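You operate a simulated robot arm through the tools that you are given. There is no shell and no other tool.

You run a simulated robot arm. Do the job below in one go: nothing can be reset, and whatever is moved stays where it is left.

Task
Strip the pipe stub: bung into the drip tray, gasket into the drawer marked WORN.
Fine: screw loose and ring open, drawer shut again, other gaskets unmoved, nothing dropped, broken or left on. Set down upright: grey bung.

The check looks at the end state, three seconds after you hand in, the way a careful person would. Anything else that was tipped, shoved, dropped, spilled or broken makes it a failure.

Robot
A 6-joint arm with a two-finger gripper, fixed in place. Base frame: the origin is on the floor under the middle of its stand, x ahead of it, y to its left, z up; the work surface is at about z = 850. Units: mm, degrees, N and s.
It reaches about 1417 mm from its shoulder. Its first joint turns from -166.0 to 166.0 degrees. Payload 3.43 kg.
The TCP is the grasp point between the finger pads, 20 mm short of the fingertips. In the tool frame z runs along the fingers and y along their closing line. The gripper opens to 190 mm; its body begins 248 mm behind the TCP.
Orientation is that of the tool frame in the base frame, as a unit quaternion [x, y, z, w]. With the fingers straight down and closing along the base's y, the tool's x points along the base's -x, its y along +y and its z along -z.

Tools
- The arm moves only by the tool step_arm. Its argument "increments" is a list of rows, each a list of 2 entries, a list of its own where there are three numbers: the shift along the tool's x, y, z in units of 250 mm (1.0 is 250 mm), then the turn, a rotation vector about the tool's x, y, z in units of 120 degrees (1.0 is 120 degrees). In form: [[[dx, dy, dz], [ax, ay, az]], ...]. A call has 1 to 20 rows; each row is the pose to reach, as a shift and turn from the pose commanded when the call began, along the tool's axes at that moment. "gripper" is the finger opening in mm, from 0 to 190, set as the call begins (left out, the last holds). A call with a number of a shift or a turn outside -1 to 1 is refused whole. A row lasts 0.2 s, in which the tool goes at most 50 mm and 8.6 degrees; a call with a longer step from one row to the next is refused whole, and so is a gripper value outside its range. A pose out of reach is approached as far as the arm can. The call stops where the force on the tool passes 80 N (or 10 N more than at its start, if that is more) or the arm is blocked; 0.2 s more then pass. Each finger travels about 153 mm/s and halts on what it meets, pressing with about 45 N; the grip force reading is that of the motor and also rises with nothing between the fingers. The clock runs only during rows and for 0.2 s after the last one: add rows that repeat a pose to give the fingers time. It gives the time, the measured TCP pose, the force on the tool (base axes), the opening and the grip force at its end, in the units of the frame above (readings bear some noise), with the torque about the TCP (base axes, N m) and any sound that the robot's microphone picked up, and new pictures: "pictures" is both (left out), scene, wrist or none.
- Cameras (640 x 400 px; columns grow to the right, rows downward): "scene" is fixed at [219.7, 499.8, 1671]; the picture's right is [-0.75, -0.66, 0.00], its down [-0.46, 0.52, -0.72] and it looks along [0.48, -0.54, -0.70] (base axes); focal length 302 px, centre (320, 200). "wrist" rides on the gripper at [70, -8, -288] in the tool frame; the picture's right is [0.12, 0.99, 0.00], its down [-0.96, 0.12, -0.25] and it looks along [-0.25, 0.03, 0.97] (tool axes); focal length 261 px, centre (320, 200). There is no depth. A picture from a camera that has moved, and an enlarged one, comes with that camera's place and axes in the base frame and with its lens.
- move_column(by): moves the trunk up (or, below 0, down) by that many mm; the arm rides with it, the base frame stays. It gives what a move gives, with no picture.
- close_up(camera, box): a new picture of the part [left, top, right, bottom] of that camera's present view, enlarged. The clock stands still meanwhile.
- job_done(): hands the job in; it is judged then, once.

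Places have to be worked out from the pictures, the camera data and where the tool is seen. Open the gripper and draw the arm clear of the work before you hand the job in, unless the task says otherwise.

The tools are called after ">>>" as a command line: name --argument value ..., lists and objects as JSON in quotes. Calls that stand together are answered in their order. step_arm: Moves the arm, as the interface text tells. Its arguments: {"type":"object","properties":{"increments":{"type":"array","items":{"type":"array"}},"gripper":{"type":"number"},"pictures":{"type":"string","enum":["both","scene","wrist","none"]}},"required":["increments"]} The other tools are called the same way: move_column (by) moves the trunk up or down; close_up (camera, box) takes an enlarged picture of a part of a camera's view; job_done () hands the job in.

At the start:

```text
time_s: 0.0
tcp_pos: [584.7, -245.4, 1277.4]
orientation: [0.0, 1.0, -0.001, 0.0]
wrist_force: [-0.2, -0.2, 0.0]
wrist_torque: [-0.02, 0.05, -0.03]
opening: 190.1
grip_force: 0.1
trunk travel left (down, up): [-250.0, 190.0]
```

scene: 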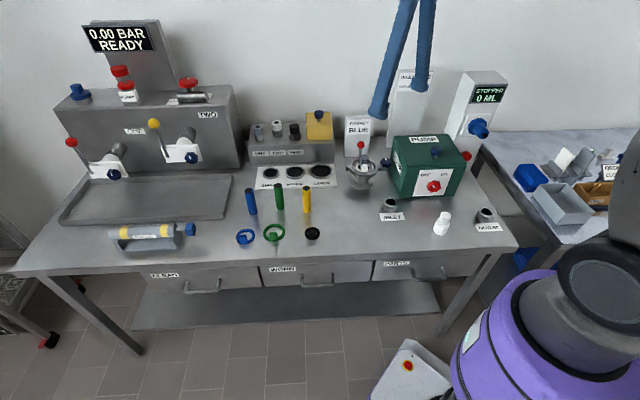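
wrist: 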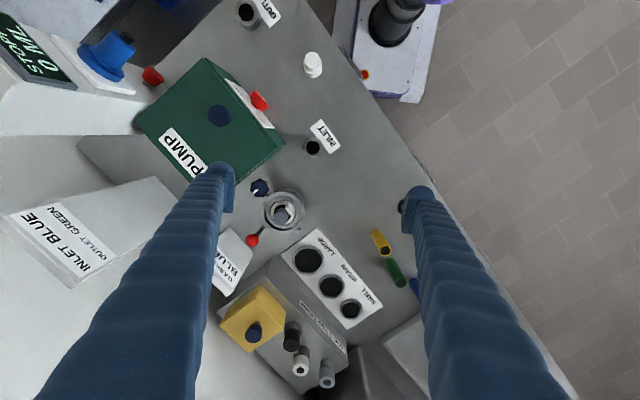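

I start by looking closely at the parts of the bench to identify the pipe stub, bung, screw, ring, gaskets, tray and drawers.

>>> close_up --camera "scene" --box '[40, 60, 240, 185]'

>>> close_up --camera "scene" --box '[220, 100, 380, 200]'

>>> close_up --camera "scene" --box '[100, 180, 340, 330]'

>>> close_up --camera "scene" --box '[340, 120, 520, 250]'

>>> close_up --camera "wrist" --box '[200, 160, 400, 285]'

```text
3.20 times, centred on (140, 122) of scene
camera zoom: at [219.7, 499.8, 1671.0], right [-0.75, -0.66, 0.0], down [-0.46, 0.52, -0.72], along [0.48, -0.54, -0.7], focal length 967 px, centre (896, 448)
```

zoom: 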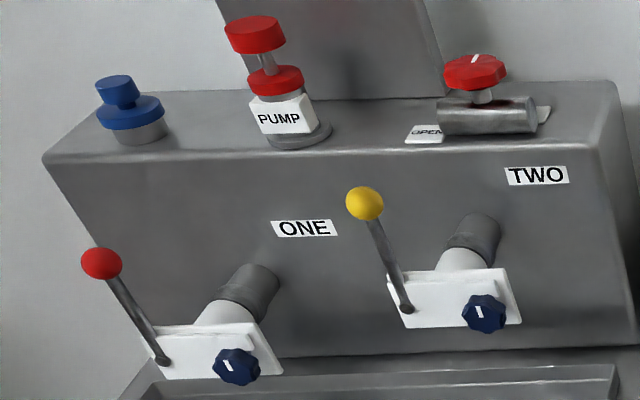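

```text
4.00 times, centred on (300, 150) of scene
camera zoom: at [219.7, 499.8, 1671.0], right [-0.75, -0.66, 0.0], down [-0.46, 0.52, -0.72], along [0.48, -0.54, -0.7], focal length 1209 px, centre (400, 400)
```

zoom: 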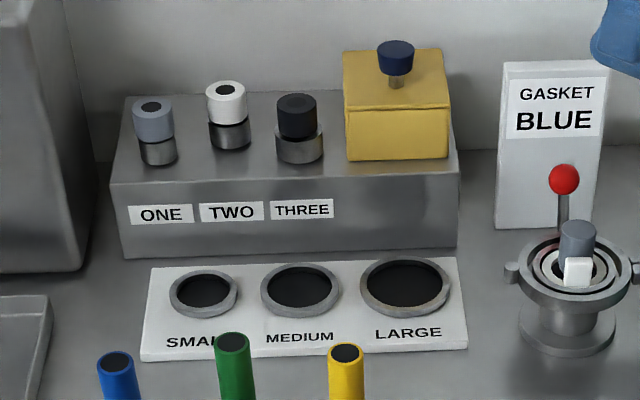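

```text
2.67 times, centred on (220, 255) of scene
camera zoom: at [219.7, 499.8, 1671.0], right [-0.75, -0.66, 0.0], down [-0.46, 0.52, -0.72], along [0.48, -0.54, -0.7], focal length 806 px, centre (587, 53)
```

zoom: 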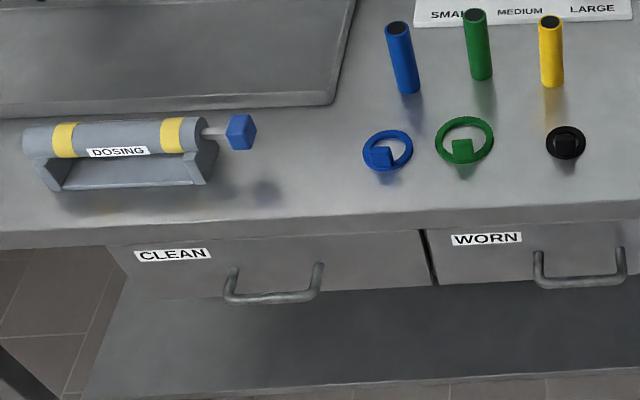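

```text
3.08 times, centred on (430, 185) of scene
camera zoom: at [219.7, 499.8, 1671.0], right [-0.75, -0.66, 0.0], down [-0.46, 0.52, -0.72], along [0.48, -0.54, -0.7], focal length 930 px, centre (-18, 246)
```

zoom: 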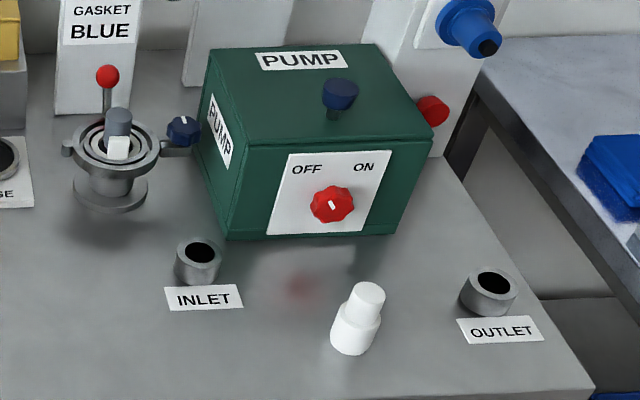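

```text
3.20 times, centred on (300, 222) of wrist
camera zoom: at [513.6, -253.6, 1563.3], right [-0.12, 0.99, 0.0], down [0.96, 0.12, 0.25], along [0.25, 0.03, -0.97], focal length 834 px, centre (384, 128)
```

zoom: 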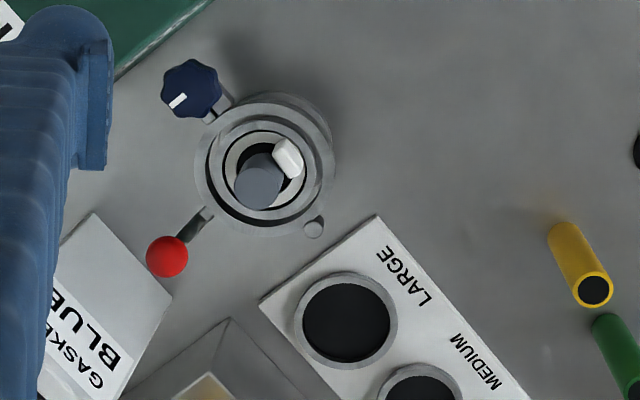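

The stub with ring, red lever, dark-blue screw knob, grey bung and white gasket sits near (719, -321, 925). I move above it for a closer wrist view.

>>> step_arm --increments '[[[-0.12, -0.07, 0.08], [0, 0, 0]], [[-0.24, -0.14, 0.16], [0, 0, 0]], [[-0.36, -0.21, 0.24], [0, 0, 0]], [[-0.48, -0.28, 0.32], [0, 0, 0]], [[-0.54, -0.304, 0.36], [0, 0, 0]]]'

```text
time_s: 1.2
tcp_pos: [720.5, -321.8, 1186.1]
orientation: [-0.001, 1.0, 0.0, -0.001]
wrist_force: [-0.1, 0.0, -0.3]
wrist_torque: [0.04, 0.03, -0.02]
opening: 190.0
grip_force: 0.1
trunk travel left (down, up): [-250.0, 190.0]
camera wrist: at [649.5, -330.3, 1473.5], right [-0.12, 0.99, 0.0], down [0.96, 0.12, 0.25], along [0.24, 0.03, -0.97], focal length 261 px, centre (320, 200)
```

scene: 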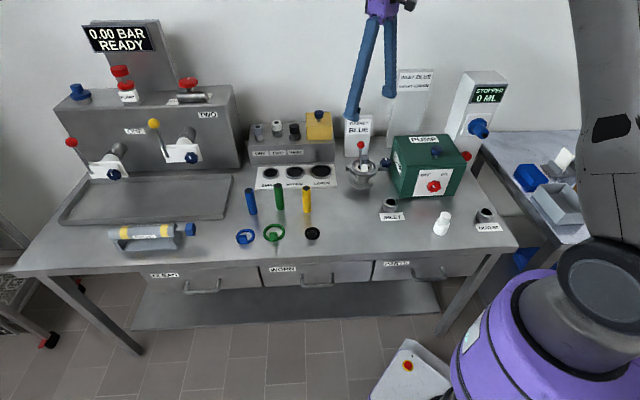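
wrist: 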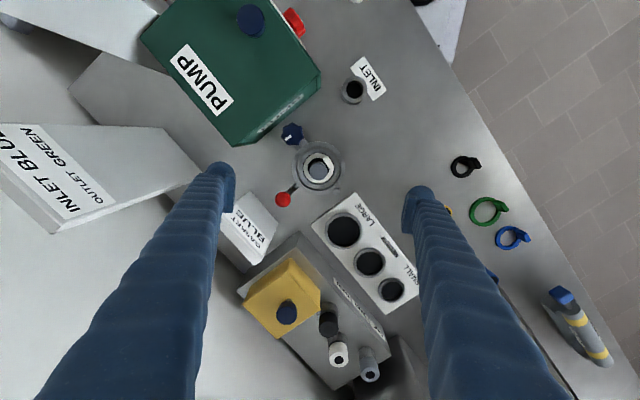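

>>> close_up --camera "wrist" --box '[260, 110, 380, 230]'

>>> close_up --camera "scene" --box '[325, 130, 405, 200]'

>>> close_up --camera "wrist" --box '[430, 120, 620, 360]'

```text
3.33 times, centred on (320, 170) of wrist
camera zoom: at [649.5, -330.3, 1473.5], right [-0.12, 0.99, 0.0], down [0.96, 0.12, 0.25], along [0.24, 0.03, -0.97], focal length 869 px, centre (320, 300)
```

zoom: 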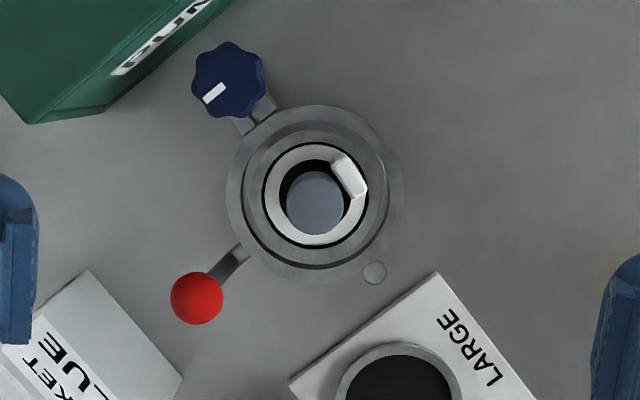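

```text
5.71 times, centred on (365, 165) of scene
camera zoom: at [219.7, 499.8, 1671.0], right [-0.75, -0.66, 0.0], down [-0.46, 0.52, -0.72], along [0.48, -0.54, -0.7], focal length 1727 px, centre (63, 400)
```

zoom: 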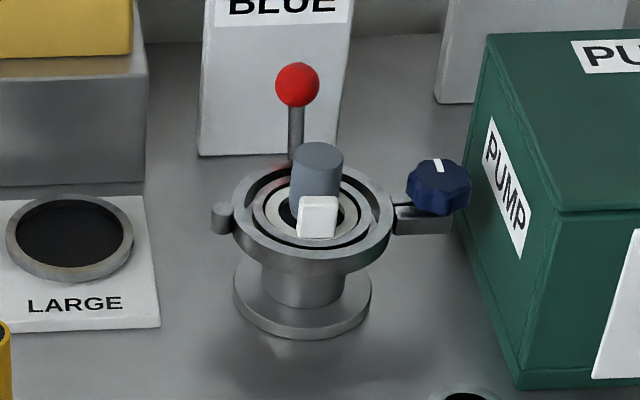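

```text
1.67 times, centred on (525, 240) of wrist
camera zoom: at [649.5, -330.3, 1473.5], right [-0.12, 0.99, 0.0], down [0.96, 0.12, 0.25], along [0.24, 0.03, -0.97], focal length 434 px, centre (-22, 133)
```

zoom: 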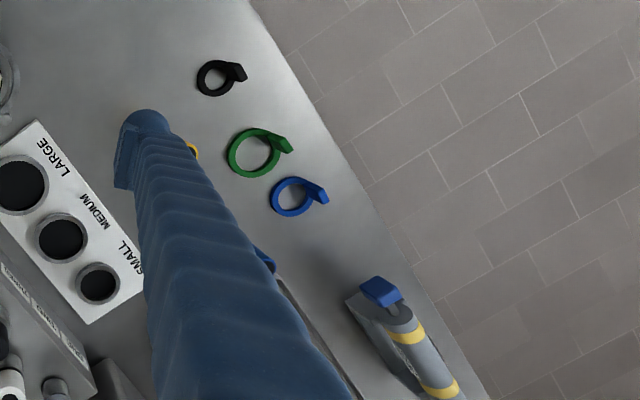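

Zoomed views appear to be re-rendered sharply, so I zoom further into the stub and other key items to understand the mechanism.

>>> close_up --camera "scene" --box '[345, 145, 393, 190]'

>>> close_up --camera "wrist" --box '[275, 115, 355, 215]'

>>> close_up --camera "scene" --box '[225, 245, 400, 310]'

>>> close_up --camera "scene" --box '[340, 0, 440, 130]'

```text
8.89 times, centred on (369, 168) of scene
camera zoom: at [219.7, 499.8, 1671.0], right [-0.75, -0.66, 0.0], down [-0.46, 0.52, -0.72], along [0.48, -0.54, -0.7], focal length 2687 px, centre (-116, 489)
```

zoom: 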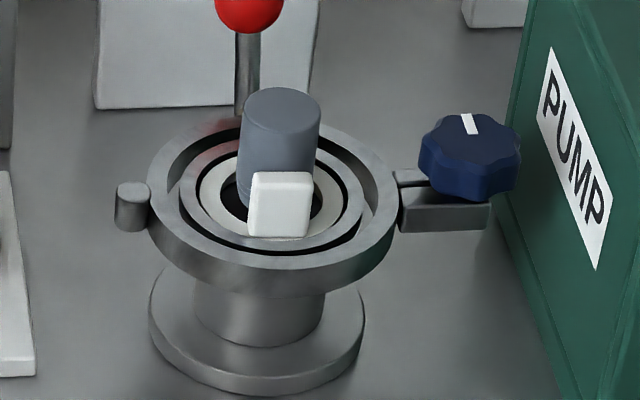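

```text
4.00 times, centred on (315, 165) of wrist
camera zoom: at [649.5, -330.3, 1473.5], right [-0.12, 0.99, 0.0], down [0.96, 0.12, 0.25], along [0.24, 0.03, -0.97], focal length 1043 px, centre (340, 340)
```

zoom: 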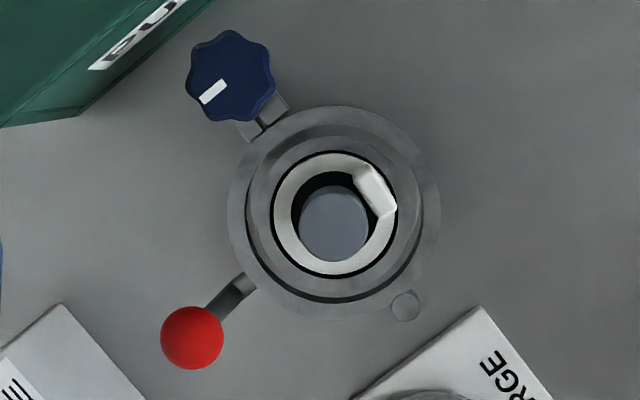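

```text
3.66 times, centred on (312, 278) of scene
camera zoom: at [219.7, 499.8, 1671.0], right [-0.75, -0.66, 0.0], down [-0.46, 0.52, -0.72], along [0.48, -0.54, -0.7], focal length 1105 px, centre (347, -83)
```

zoom: 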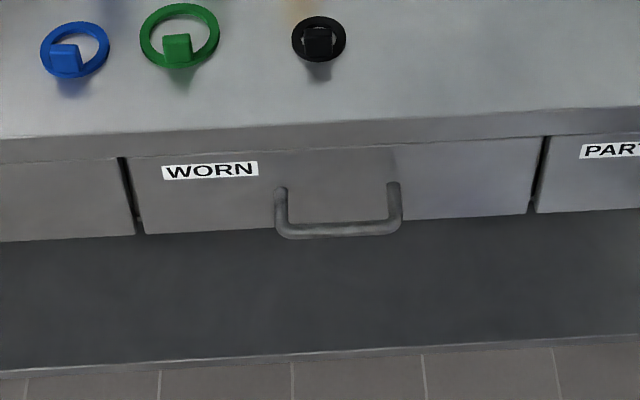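

```text
3.08 times, centred on (390, 65) of scene
camera zoom: at [219.7, 499.8, 1671.0], right [-0.75, -0.66, 0.0], down [-0.46, 0.52, -0.72], along [0.48, -0.54, -0.7], focal length 930 px, centre (105, 615)
```

zoom: 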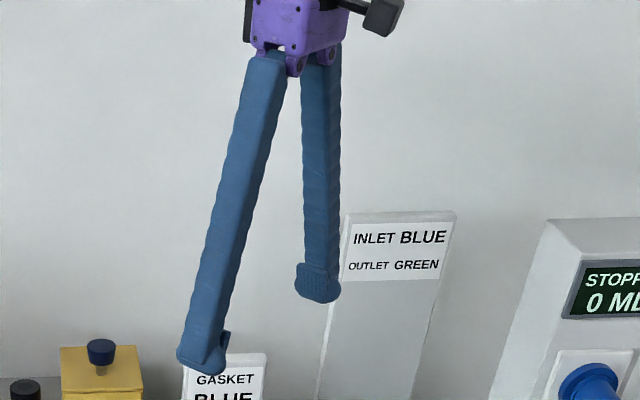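

The clamp ring is hinged by a vertical pin on its left, with the screw knob at about (658, -382, 950) on the right and the red lever at the back. I go above the knob with the fingers closing roughly along the bench depth direction, partly closed, to check alignment.

>>> step_arm --increments '[[[0.062, -0.061, 0.1], [0, 0, -0.03]], [[0.124, -0.122, 0.2], [0, 0, -0.06]], [[0.186, -0.183, 0.3], [0, 0, -0.09]], [[0.248, -0.243, 0.4], [0, 0, -0.125]], [[0.248, -0.243, 0.4], [0, 0, -0.125]]]' --gripper 90

>>> close_up --camera "wrist" --box '[220, 100, 460, 300]'

>>> close_up --camera "scene" --box '[325, 60, 475, 200]'

```text
time_s: 2.4
tcp_pos: [656.1, -383.2, 1087.1]
orientation: [-0.131, 0.991, 0.0, 0.001]
wrist_force: [0.3, -0.3, -0.9]
wrist_torque: [0.08, -0.02, 0.01]
opening: 90.1
grip_force: 0.1
trunk travel left (down, up): [-250.0, 190.0]
camera wrist: at [591.5, -408.7, 1373.0], right [-0.37, 0.93, 0.0], down [0.9, 0.36, 0.25], along [0.23, 0.09, -0.97], focal length 261 px, centre (320, 200)
```

scene: 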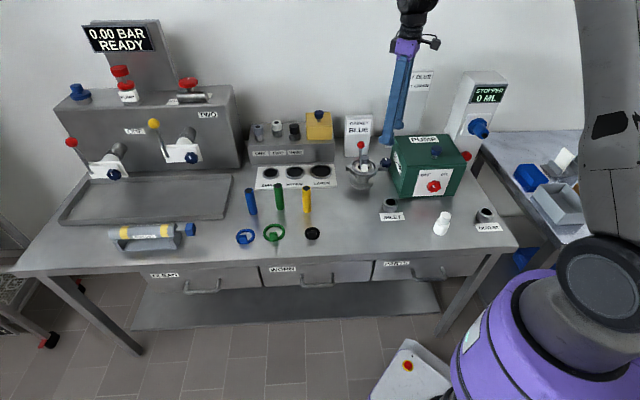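
wrist: 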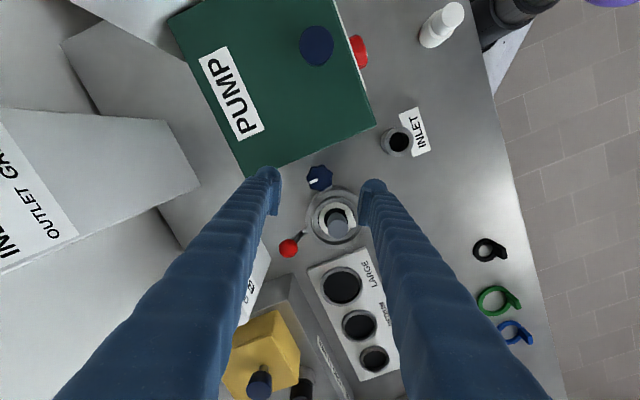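

```text
2.00 times, centred on (340, 200) of wrist
camera zoom: at [591.5, -408.7, 1373.0], right [-0.37, 0.93, 0.0], down [0.9, 0.36, 0.25], along [0.23, 0.09, -0.97], focal length 521 px, centre (280, 200)
```

zoom: 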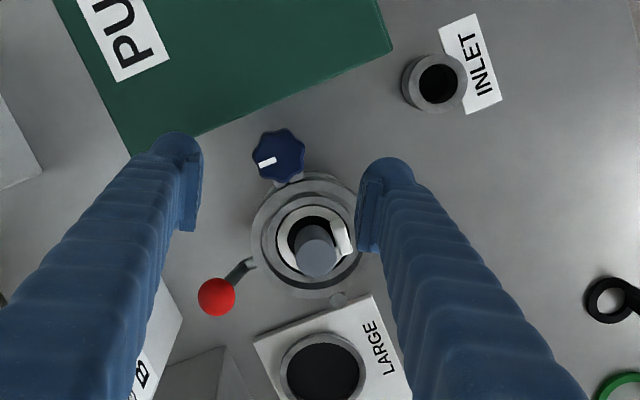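

```text
2.86 times, centred on (400, 130) of scene
camera zoom: at [219.7, 499.8, 1671.0], right [-0.75, -0.66, 0.0], down [-0.46, 0.52, -0.72], along [0.48, -0.54, -0.7], focal length 864 px, centre (91, 400)
```

zoom: 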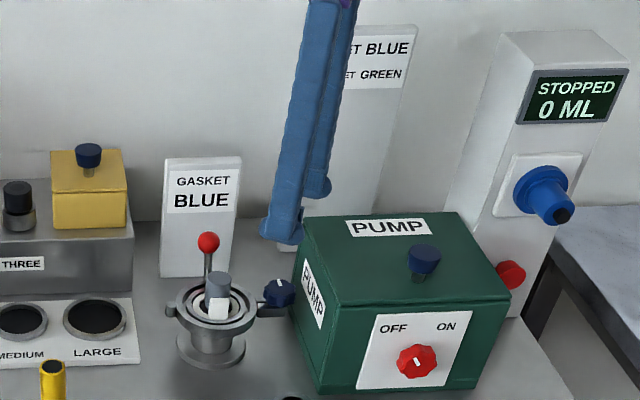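

The knob estimate is confirmed at (658.5, -382.5, 950), and the pump box face is only about 44 mm from the knob axis, so I must keep the fingers along the bench depth. I check the finger dimensions before descending.

>>> close_up --camera "scene" --box '[365, 90, 425, 150]'

>>> close_up --camera "wrist" --box '[230, 140, 410, 250]'

```text
6.67 times, centred on (395, 120) of scene
camera zoom: at [219.7, 499.8, 1671.0], right [-0.75, -0.66, 0.0], down [-0.46, 0.52, -0.72], along [0.48, -0.54, -0.7], focal length 2015 px, centre (-180, 733)
```

zoom: 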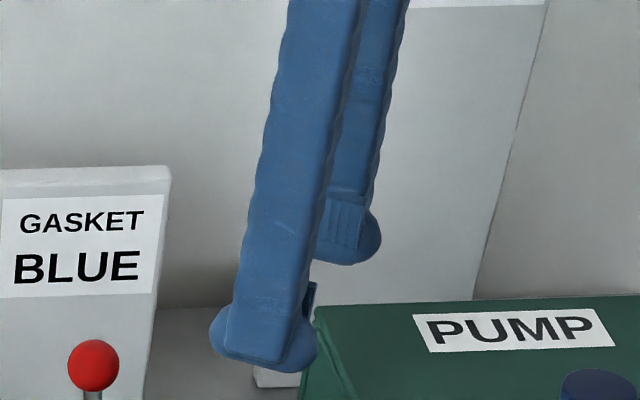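

```text
3.56 times, centred on (320, 195) of wrist
camera zoom: at [591.5, -408.7, 1373.0], right [-0.37, 0.93, 0.0], down [0.9, 0.36, 0.25], along [0.23, 0.09, -0.97], focal length 927 px, centre (320, 218)
```

zoom: 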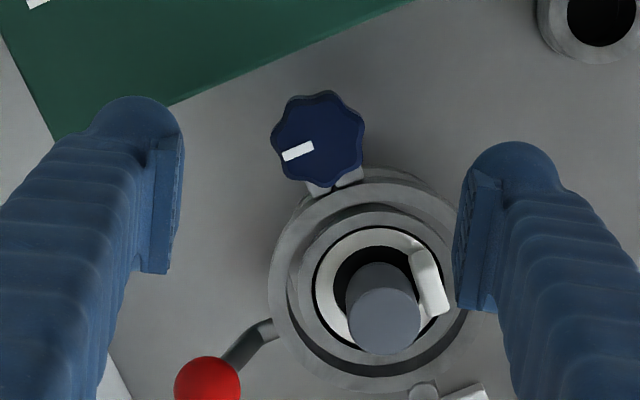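

The pads are about 50 mm wide, and there is room beside the box if I stay within about ±20° of the depth line. I rotate to the starting angle, set opening to 62 mm and descend around the knob to z≈956.

>>> step_arm --increments '[[[0, 0, 0.1], [0, 0, -0.05]], [[0, 0, 0.2], [0, 0, -0.083]], [[0, 0, 0.3], [0, 0, -0.083]], [[0, 0, 0.4], [0, 0, -0.083]], [[0, 0, 0.44], [0, 0, -0.083]], [[0, 0, 0.48], [0, 0, -0.083]], [[0, 0, 0.525], [0, 0, -0.083]], [[0, 0, 0.525], [0, 0, -0.083]]]' --gripper 62

>>> close_up --camera "wrist" --box '[230, 140, 410, 250]'

>>> close_up --camera "scene" --box '[345, 120, 425, 190]'

```text
time_s: 4.2
tcp_pos: [657.6, -382.7, 954.0]
orientation: [-0.217, 0.976, 0.0, -0.001]
wrist_force: [-0.1, -0.1, 0.1]
wrist_torque: [0.01, -0.02, 0.01]
opening: 61.9
grip_force: 0.2
trunk travel left (down, up): [-250.0, 190.0]
camera wrist: at [596.7, -419.3, 1241.9], right [-0.53, 0.85, 0.0], down [0.82, 0.51, 0.25], along [0.21, 0.13, -0.97], focal length 261 px, centre (320, 200)
```

scene: 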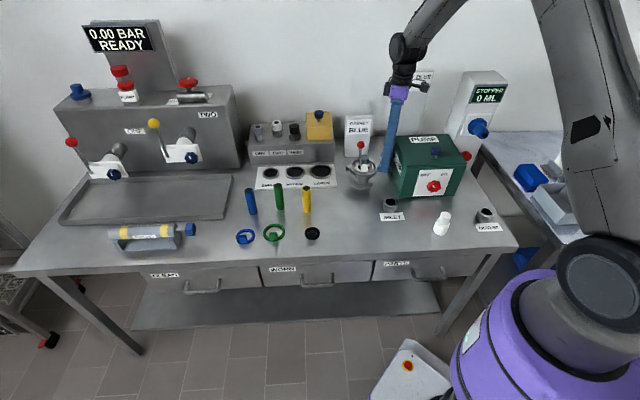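
wrist: 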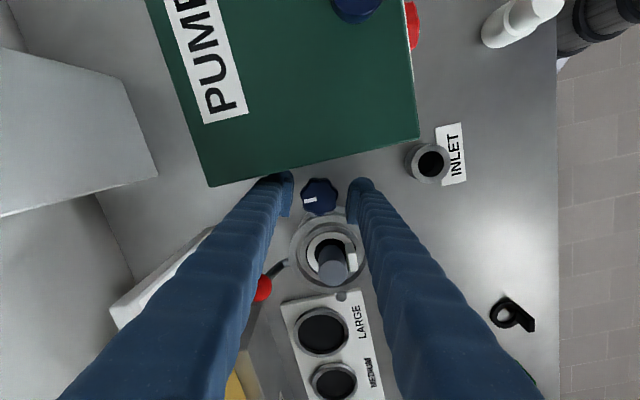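

```text
3.56 times, centred on (320, 195) of wrist
camera zoom: at [596.7, -419.3, 1241.9], right [-0.53, 0.85, 0.0], down [0.82, 0.51, 0.25], along [0.21, 0.13, -0.97], focal length 927 px, centre (320, 218)
```

zoom: 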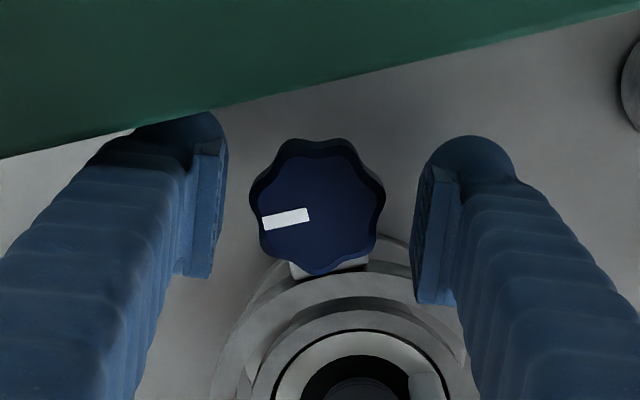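

```text
5.71 times, centred on (385, 155) of scene
camera zoom: at [219.7, 499.8, 1671.0], right [-0.75, -0.66, 0.0], down [-0.46, 0.52, -0.72], along [0.48, -0.54, -0.7], focal length 1727 px, centre (-51, 457)
```

zoom: 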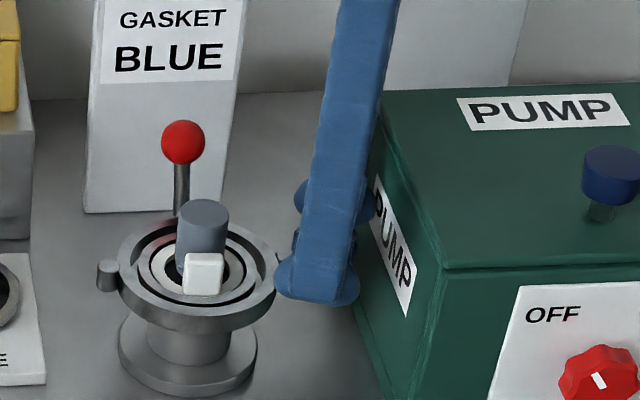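

The knob is centred between the pads with no contact forces. I close on it.

>>> step_arm --increments '[[[0, 0, 0], [0, 0, 0]], [[0, 0, 0], [0, 0, 0]], [[0, 0, 0], [0, 0, 0]]]' --gripper 30 --pictures "wrist"

```text
time_s: 5.0
tcp_pos: [658.1, -383.0, 955.0]
orientation: [-0.216, 0.976, 0.001, 0.0]
wrist_force: [3.1, -6.7, -1.3]
wrist_torque: [-0.11, -0.1, 0.01]
opening: 40.3
grip_force: 45.2
trunk travel left (down, up): [-250.0, 190.0]
camera wrist: at [597.2, -419.8, 1241.8], right [-0.53, 0.85, 0.0], down [0.82, 0.51, 0.25], along [0.21, 0.13, -0.97], focal length 261 px, centre (320, 200)
```

wrist: 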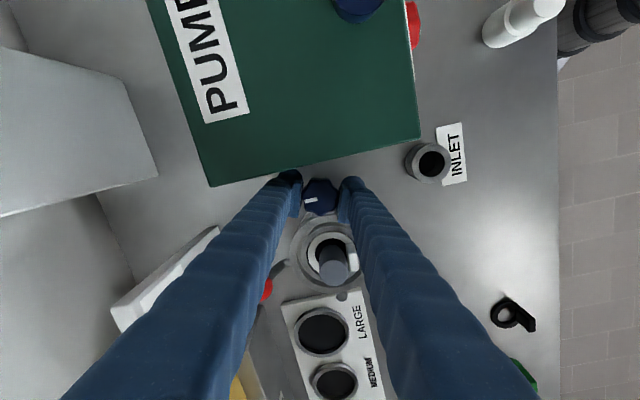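

Gripped at 40 mm with a small side load. I turn the knob counter-clockwise by 40° (about tool z negative), easing the side offset by 1 mm.

>>> step_arm --increments '[[[0, -0.003, 0], [0, 0, -0.05]], [[0, -0.003, 0], [0, 0, -0.1]], [[0, -0.003, 0], [0, 0, -0.15]], [[0, -0.003, 0], [0, 0, -0.2]], [[0, -0.003, 0], [0, 0, -0.25]], [[0, -0.003, 0], [0, 0, -0.3]], [[0, -0.003, 0], [0, 0, -0.333]]]' --pictures "wrist"

>>> close_up --camera "wrist" --box '[230, 140, 410, 250]'

>>> close_up --camera "scene" --box '[345, 120, 425, 190]'

```text
time_s: 6.6
tcp_pos: [658.1, -381.8, 954.0]
orientation: [-0.537, 0.843, 0.0, 0.0]
wrist_force: [1.5, 2.0, -10.2]
wrist_torque: [0.06, -0.03, 0.0]
opening: 40.8
grip_force: 45.2
trunk travel left (down, up): [-250.0, 190.0]
camera wrist: at [635.9, -450.1, 1241.8], right [-0.95, 0.31, 0.0], down [0.3, 0.92, 0.25], along [0.07, 0.24, -0.97], focal length 261 px, centre (320, 200)
```

wrist: 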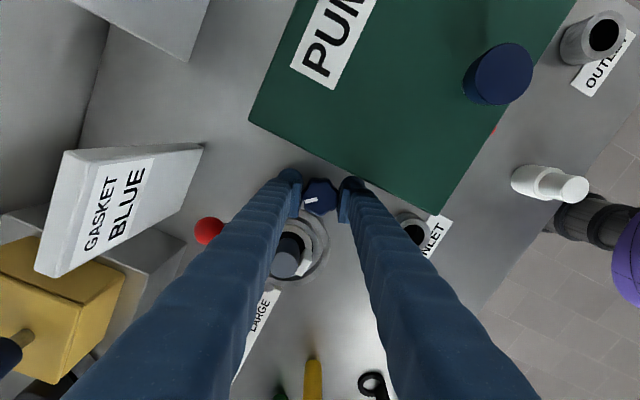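

```text
3.56 times, centred on (320, 195) of wrist
camera zoom: at [635.9, -450.1, 1241.8], right [-0.95, 0.31, 0.0], down [0.3, 0.92, 0.25], along [0.07, 0.24, -0.97], focal length 927 px, centre (320, 218)
```

zoom: 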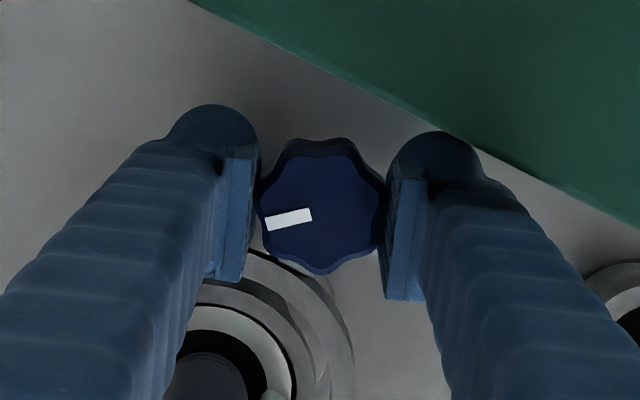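

```text
5.71 times, centred on (385, 155) of scene
camera zoom: at [219.7, 499.8, 1671.0], right [-0.75, -0.66, 0.0], down [-0.46, 0.52, -0.72], along [0.48, -0.54, -0.7], focal length 1727 px, centre (-51, 457)
```

zoom: 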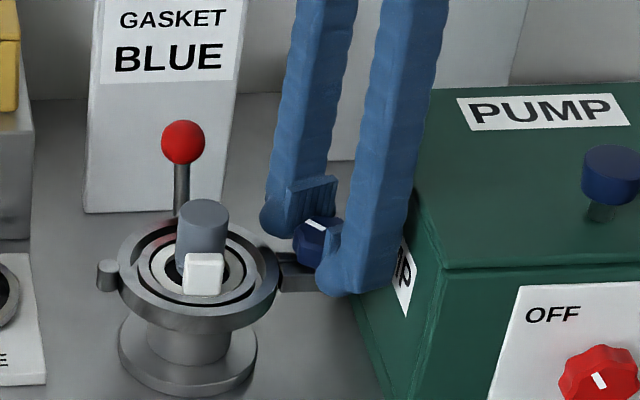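

The knob followed the turn by 40°. I open slightly, swing back 40°, and regrip for the next stroke.

>>> step_arm --increments '[[[0, 0, 0], [0, 0, 0]], [[0, 0, 0], [0, 0, 0.05]], [[0, 0, 0], [0, 0, 0.11]], [[0, 0, 0], [0, 0, 0.17]], [[0, 0, 0], [0, 0, 0.23]], [[0, 0, 0], [0, 0, 0.29]], [[0, 0, 0], [0, 0, 0.333]], [[0, 0, 0], [0, 0, 0.333]]]' --gripper 58 --pictures "wrist"

>>> close_up --camera "wrist" --box '[230, 140, 410, 250]'

```text
time_s: 8.4
tcp_pos: [659.3, -383.9, 956.0]
orientation: [-0.216, 0.977, 0.0, 0.0]
wrist_force: [-0.4, -0.3, 0.5]
wrist_torque: [0.0, -0.01, 0.0]
opening: 58.0
grip_force: 0.0
trunk travel left (down, up): [-250.0, 190.0]
camera wrist: at [597.1, -420.0, 1242.5], right [-0.53, 0.85, 0.0], down [0.82, 0.51, 0.25], along [0.21, 0.13, -0.97], focal length 261 px, centre (320, 200)
```

wrist: 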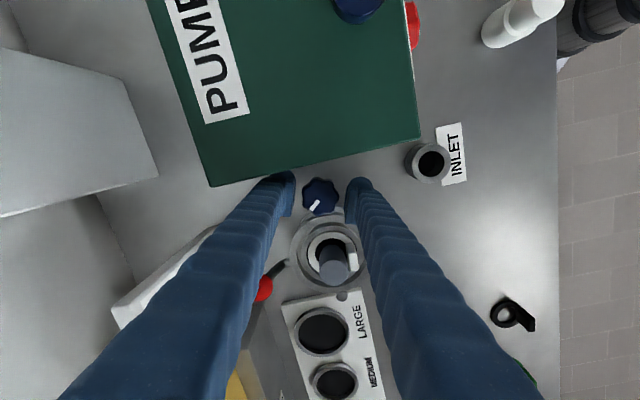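

```text
3.56 times, centred on (320, 195) of wrist
camera zoom: at [597.1, -420.0, 1242.5], right [-0.53, 0.85, 0.0], down [0.82, 0.51, 0.25], along [0.21, 0.13, -0.97], focal length 927 px, centre (320, 218)
```

zoom: 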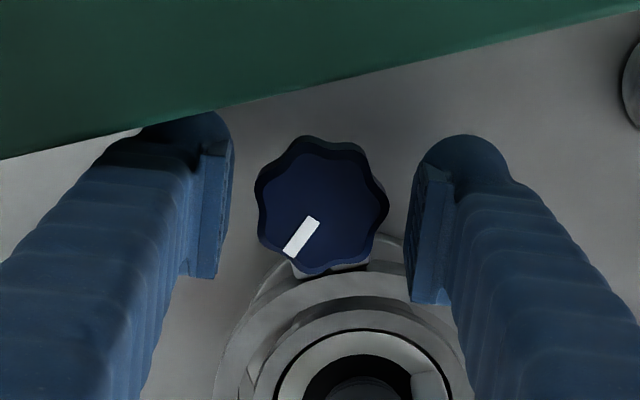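

The mark has turned about 40° counter-clockwise as intended. I do the next stroke: grip and turn 40° more.

>>> step_arm --increments '[[[0, 0, 0], [0, 0, 0]], [[0, 0, 0], [0, 0, 0]], [[0, 0, 0], [0, 0, -0.05]], [[0, 0, 0], [0, 0, -0.11]], [[0, 0, 0], [0, 0, -0.17]], [[0, 0, 0], [0, 0, -0.23]], [[0, 0, 0], [0, 0, -0.29]], [[0, 0, 0], [0, 0, -0.333]]]' --gripper 30 --pictures "none"

>>> step_arm --increments '[[[0, 0, 0], [0, 0, 0]], [[0, 0, 0], [0, 0, 0.05]], [[0, 0, 0], [0, 0, 0.11]], [[0, 0, 0], [0, 0, 0.17]], [[0, 0, 0], [0, 0, 0.23]], [[0, 0, 0], [0, 0, 0.29]], [[0, 0, 0], [0, 0, 0.333]], [[0, 0, 0], [0, 0, 0.333]]]' --gripper 58 --pictures "wrist"

>>> close_up --camera "wrist" --box '[230, 140, 410, 250]'

>>> close_up --camera "scene" --box '[345, 120, 425, 190]'

```text
time_s: 10.2
tcp_pos: [656.7, -382.5, 955.6]
orientation: [-0.537, 0.844, 0.0, 0.0]
wrist_force: [-0.8, 1.6, 1.8]
wrist_torque: [-0.01, -0.01, 0.0]
opening: 40.8
grip_force: 44.7
trunk travel left (down, up): [-250.0, 190.0]
```

```text
time_s: 12.0
tcp_pos: [657.3, -383.9, 955.1]
orientation: [-0.215, 0.977, -0.001, 0.0]
wrist_force: [-0.5, 0.5, -0.5]
wrist_torque: [0.01, -0.01, 0.01]
opening: 57.9
grip_force: 0.1
trunk travel left (down, up): [-250.0, 190.0]
camera wrist: at [597.4, -419.8, 1242.5], right [-0.53, 0.85, 0.0], down [0.82, 0.51, 0.25], along [0.21, 0.13, -0.97], focal length 261 px, centre (320, 200)
```

wrist: 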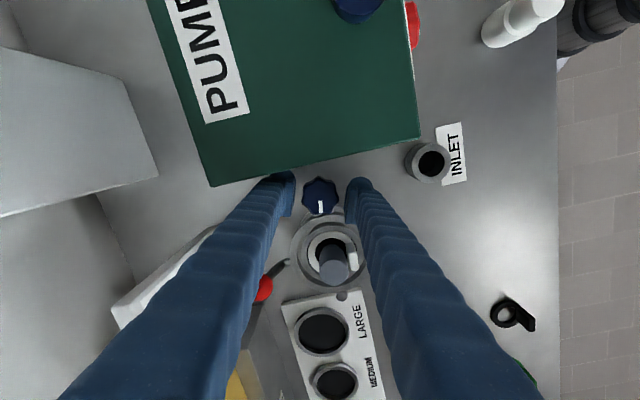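

```text
3.56 times, centred on (320, 195) of wrist
camera zoom: at [597.4, -419.8, 1242.5], right [-0.53, 0.85, 0.0], down [0.82, 0.51, 0.25], along [0.21, 0.13, -0.97], focal length 927 px, centre (320, 218)
```

zoom: 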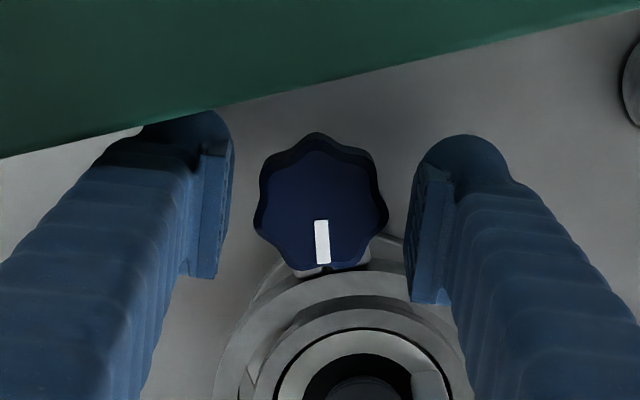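

```text
5.71 times, centred on (385, 155) of scene
camera zoom: at [219.7, 499.8, 1671.0], right [-0.75, -0.66, 0.0], down [-0.46, 0.52, -0.72], along [0.48, -0.54, -0.7], focal length 1727 px, centre (-51, 457)
```

zoom: 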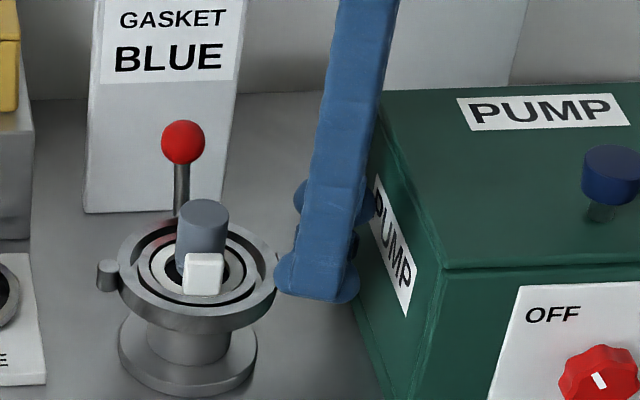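

About 80–85° total so far, with no end stop felt. I keep going with two more strokes and then look again.

>>> step_arm --increments '[[[0, 0, 0], [0, 0, 0]], [[0, 0, 0], [0, 0, 0]], [[0, 0, 0], [0, 0, -0.05]], [[0, 0, 0], [0, 0, -0.11]], [[0, 0, 0], [0, 0, -0.17]], [[0, 0, 0], [0, 0, -0.23]], [[0, 0, 0], [0, 0, -0.29]], [[0, 0, 0], [0, 0, -0.333]]]' --gripper 30 --pictures "none"

>>> step_arm --increments '[[[0, 0, 0], [0, 0, 0]], [[0, 0, 0], [0, 0, 0.05]], [[0, 0, 0], [0, 0, 0.11]], [[0, 0, 0], [0, 0, 0.17]], [[0, 0, 0], [0, 0, 0.23]], [[0, 0, 0], [0, 0, 0.29]], [[0, 0, 0], [0, 0, 0.333]], [[0, 0, 0], [0, 0, 0.333]]]' --gripper 58 --pictures "wrist"

>>> close_up --camera "wrist" --box '[230, 140, 410, 250]'

```text
time_s: 13.8
tcp_pos: [655.9, -383.8, 955.7]
orientation: [-0.537, 0.843, 0.001, -0.001]
wrist_force: [-1.1, 2.1, -3.3]
wrist_torque: [0.0, -0.02, -0.96]
opening: 40.4
grip_force: 44.8
trunk travel left (down, up): [-250.0, 190.0]
```

```text
time_s: 15.6
tcp_pos: [656.2, -383.1, 955.6]
orientation: [-0.215, 0.977, 0.0, 0.0]
wrist_force: [0.0, -0.5, 0.7]
wrist_torque: [0.02, -0.02, 0.02]
opening: 58.2
grip_force: 0.1
trunk travel left (down, up): [-250.0, 190.0]
camera wrist: at [597.1, -420.0, 1242.5], right [-0.53, 0.85, 0.0], down [0.82, 0.51, 0.25], along [0.21, 0.13, -0.97], focal length 261 px, centre (320, 200)
```

wrist: 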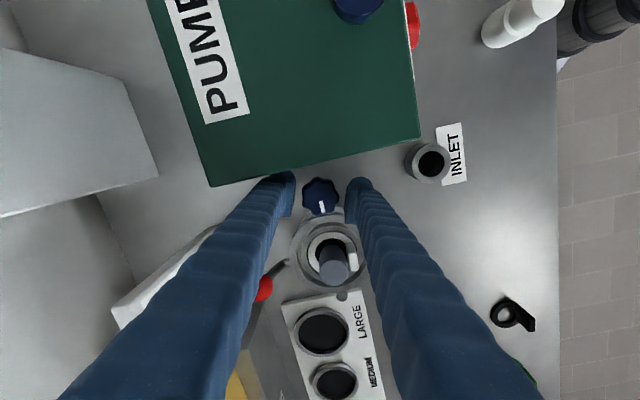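

```text
3.56 times, centred on (320, 195) of wrist
camera zoom: at [597.1, -420.0, 1242.5], right [-0.53, 0.85, 0.0], down [0.82, 0.51, 0.25], along [0.21, 0.13, -0.97], focal length 927 px, centre (320, 218)
```

zoom: 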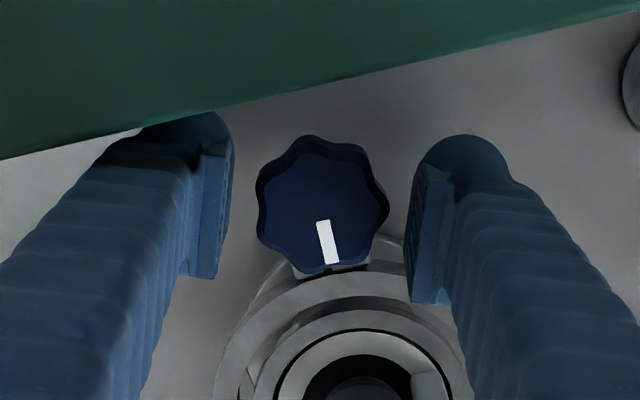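

The third stroke met an end stop (−0.96 N·m) with the knob about 95° from its start, so the screw is loose. I rise clear and inspect the ring and lever.

>>> step_arm --increments '[[[0, 0, -0.15], [0, 0, 0]], [[0, 0, -0.3], [0, 0, 0]], [[0, 0, -0.45], [0, 0, 0]], [[0, 0, -0.6], [0, 0, 0]], [[0, 0, -0.7], [0, 0, 0]]]'

>>> close_up --camera "scene" --box '[340, 130, 400, 190]'

>>> close_up --camera "wrist" --box '[270, 160, 390, 270]'

```text
time_s: 16.8
tcp_pos: [658.0, -383.5, 1131.4]
orientation: [-0.216, 0.976, 0.0, 0.001]
wrist_force: [1.1, -0.8, 0.7]
wrist_torque: [0.0, -0.01, -0.03]
opening: 57.6
grip_force: 0.1
trunk travel left (down, up): [-250.0, 190.0]
camera wrist: at [597.1, -419.8, 1417.4], right [-0.53, 0.85, 0.0], down [0.82, 0.51, 0.25], along [0.21, 0.13, -0.97], focal length 261 px, centre (320, 200)
```

scene: 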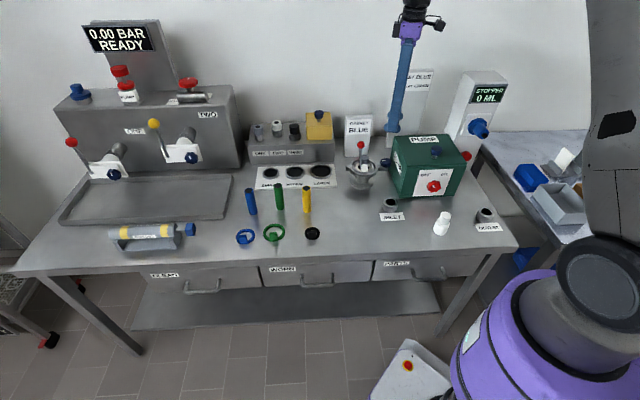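
wrist: 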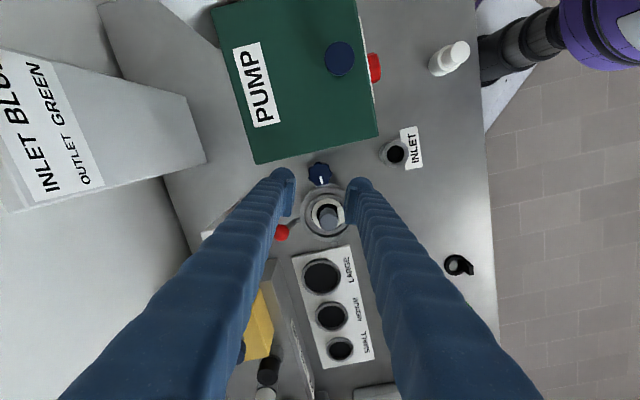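

```text
6.67 times, centred on (370, 160) of scene
camera zoom: at [219.7, 499.8, 1671.0], right [-0.75, -0.66, 0.0], down [-0.46, 0.52, -0.72], along [0.48, -0.54, -0.7], focal length 2015 px, centre (-13, 467)
```

zoom: 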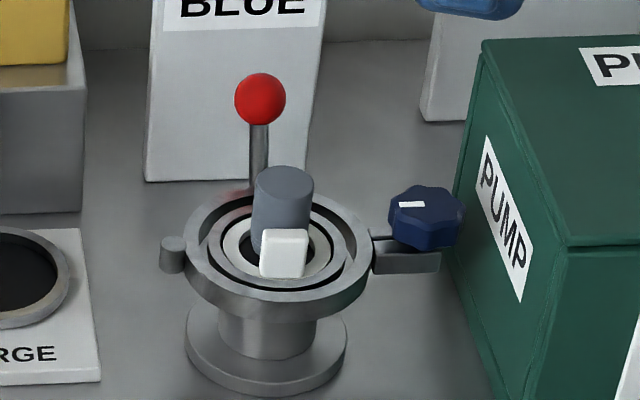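

```text
3.64 times, centred on (330, 215) of wrist
camera zoom: at [597.1, -419.8, 1417.4], right [-0.53, 0.85, 0.0], down [0.82, 0.51, 0.25], along [0.21, 0.13, -0.97], focal length 948 px, centre (284, 146)
```

zoom: 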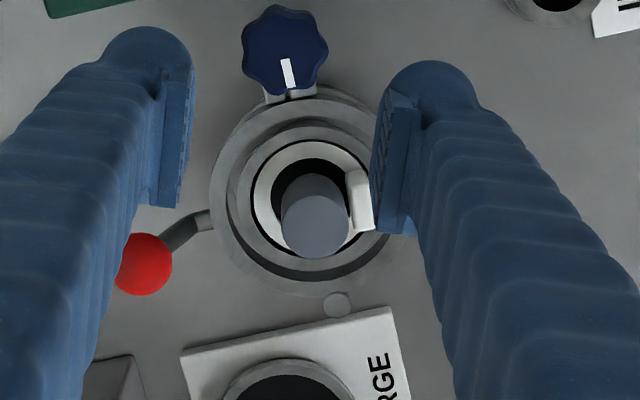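

The split lugs are at the screw and the vertical hinge pin opposite, with the lever on the rear half, so that rear half should swing outward about the pin near (767, -280). I go above the red ball (784.5, -386.5) with the fingers closing along the bench length.

>>> step_arm --increments '[[[-0.05, -0.025, 0], [0, 0, 0.06]], [[-0.1, -0.05, 0], [0, 0, 0.12]], [[-0.15, -0.075, 0], [0, 0, 0.18]], [[-0.2, -0.1, 0], [0, 0, 0.24]], [[-0.25, -0.125, 0], [0, 0, 0.3]], [[-0.3, -0.15, 0.02], [0, 0, 0.36]], [[-0.35, -0.175, 0.05], [0, 0, 0.42]], [[-0.4, -0.2, 0.1], [0, 0, 0.48]], [[-0.44, -0.22, 0.15], [0, 0, 0.54]], [[-0.452, -0.227, 0.2], [0, 0, 0.583]], [[-0.452, -0.227, 0.2], [0, 0, 0.583]]]' --gripper 70

>>> close_up --camera "wrist" --box '[240, 90, 400, 240]'

>>> close_up --camera "scene" --box '[320, 80, 420, 190]'

```text
time_s: 19.2
tcp_pos: [784.2, -386.9, 1079.2]
orientation: [0.383, 0.924, 0.0, 0.0]
wrist_force: [-0.2, -0.1, 0.1]
wrist_torque: [0.03, -0.01, -0.05]
opening: 70.0
grip_force: 0.1
trunk travel left (down, up): [-250.0, 190.0]
camera wrist: at [728.4, -342.6, 1367.2], right [0.62, 0.79, 0.0], down [0.76, -0.6, 0.25], along [0.19, -0.15, -0.97], focal length 261 px, centre (320, 200)
```

scene: 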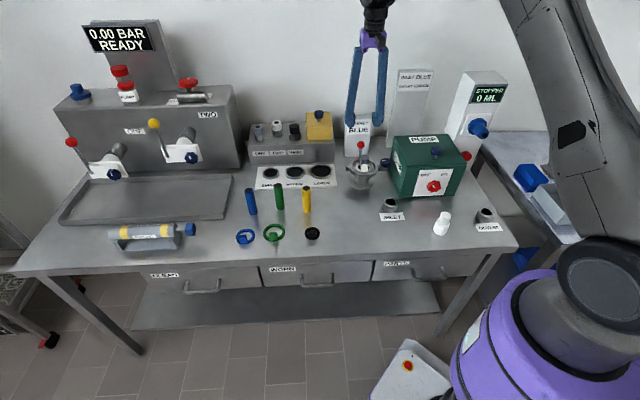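
wrist: 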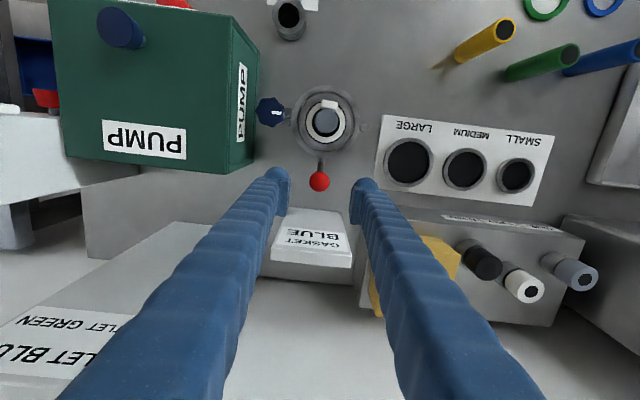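

```text
2.67 times, centred on (320, 165) of wrist
camera zoom: at [728.4, -342.6, 1367.2], right [0.62, 0.79, 0.0], down [0.76, -0.6, 0.25], along [0.19, -0.15, -0.97], focal length 695 px, centre (320, 293)
```

zoom: 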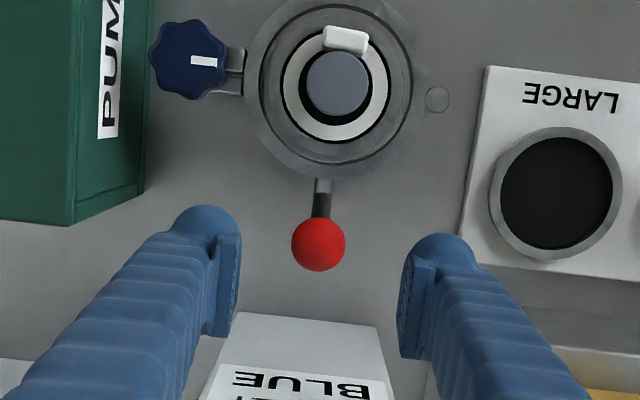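

```text
3.64 times, centred on (370, 135) of scene
camera zoom: at [219.7, 499.8, 1671.0], right [-0.75, -0.66, 0.0], down [-0.46, 0.52, -0.72], along [0.48, -0.54, -0.7], focal length 1099 px, centre (138, 436)
```

zoom: 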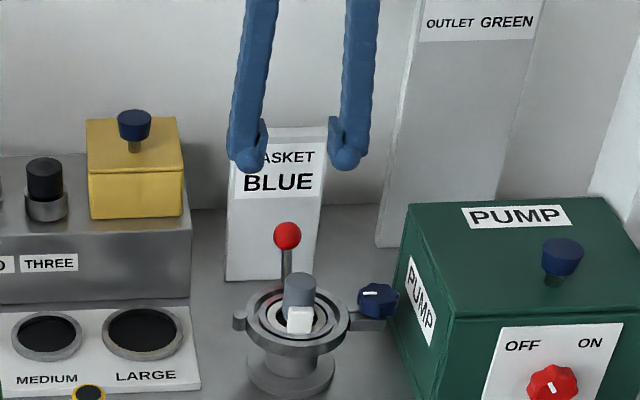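

>>> close_up --camera "wrist" --box '[250, 75, 380, 195]'

>>> close_up --camera "wrist" --box '[255, 85, 325, 130]'

```text
3.33 times, centred on (315, 135) of wrist
camera zoom: at [728.4, -342.6, 1367.2], right [0.62, 0.79, 0.0], down [0.76, -0.6, 0.25], along [0.19, -0.15, -0.97], focal length 869 px, centre (337, 417)
```

zoom: 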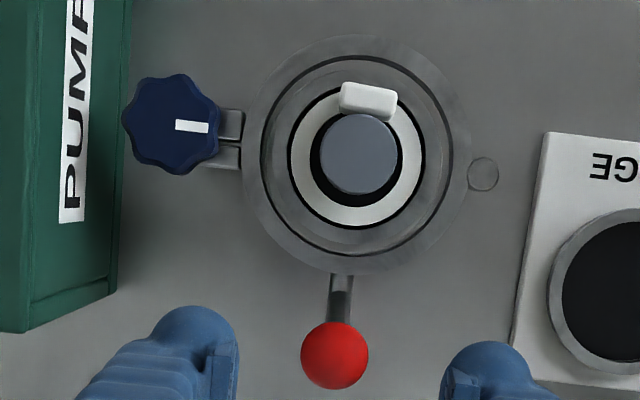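

```text
8.89 times, centred on (290, 108) of wrist
camera zoom: at [728.4, -342.6, 1367.2], right [0.62, 0.79, 0.0], down [0.76, -0.6, 0.25], along [0.19, -0.15, -0.97], focal length 2317 px, centre (587, 1022)
```

zoom: 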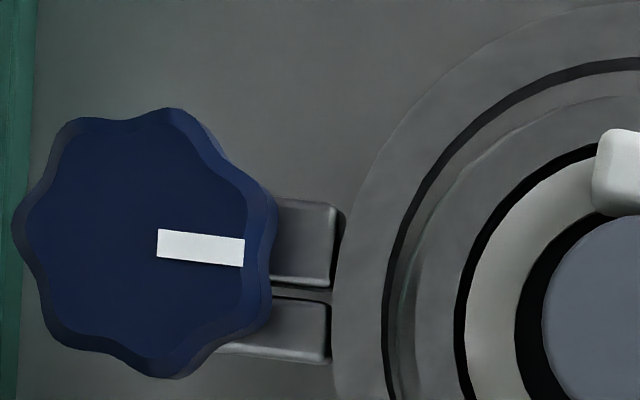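

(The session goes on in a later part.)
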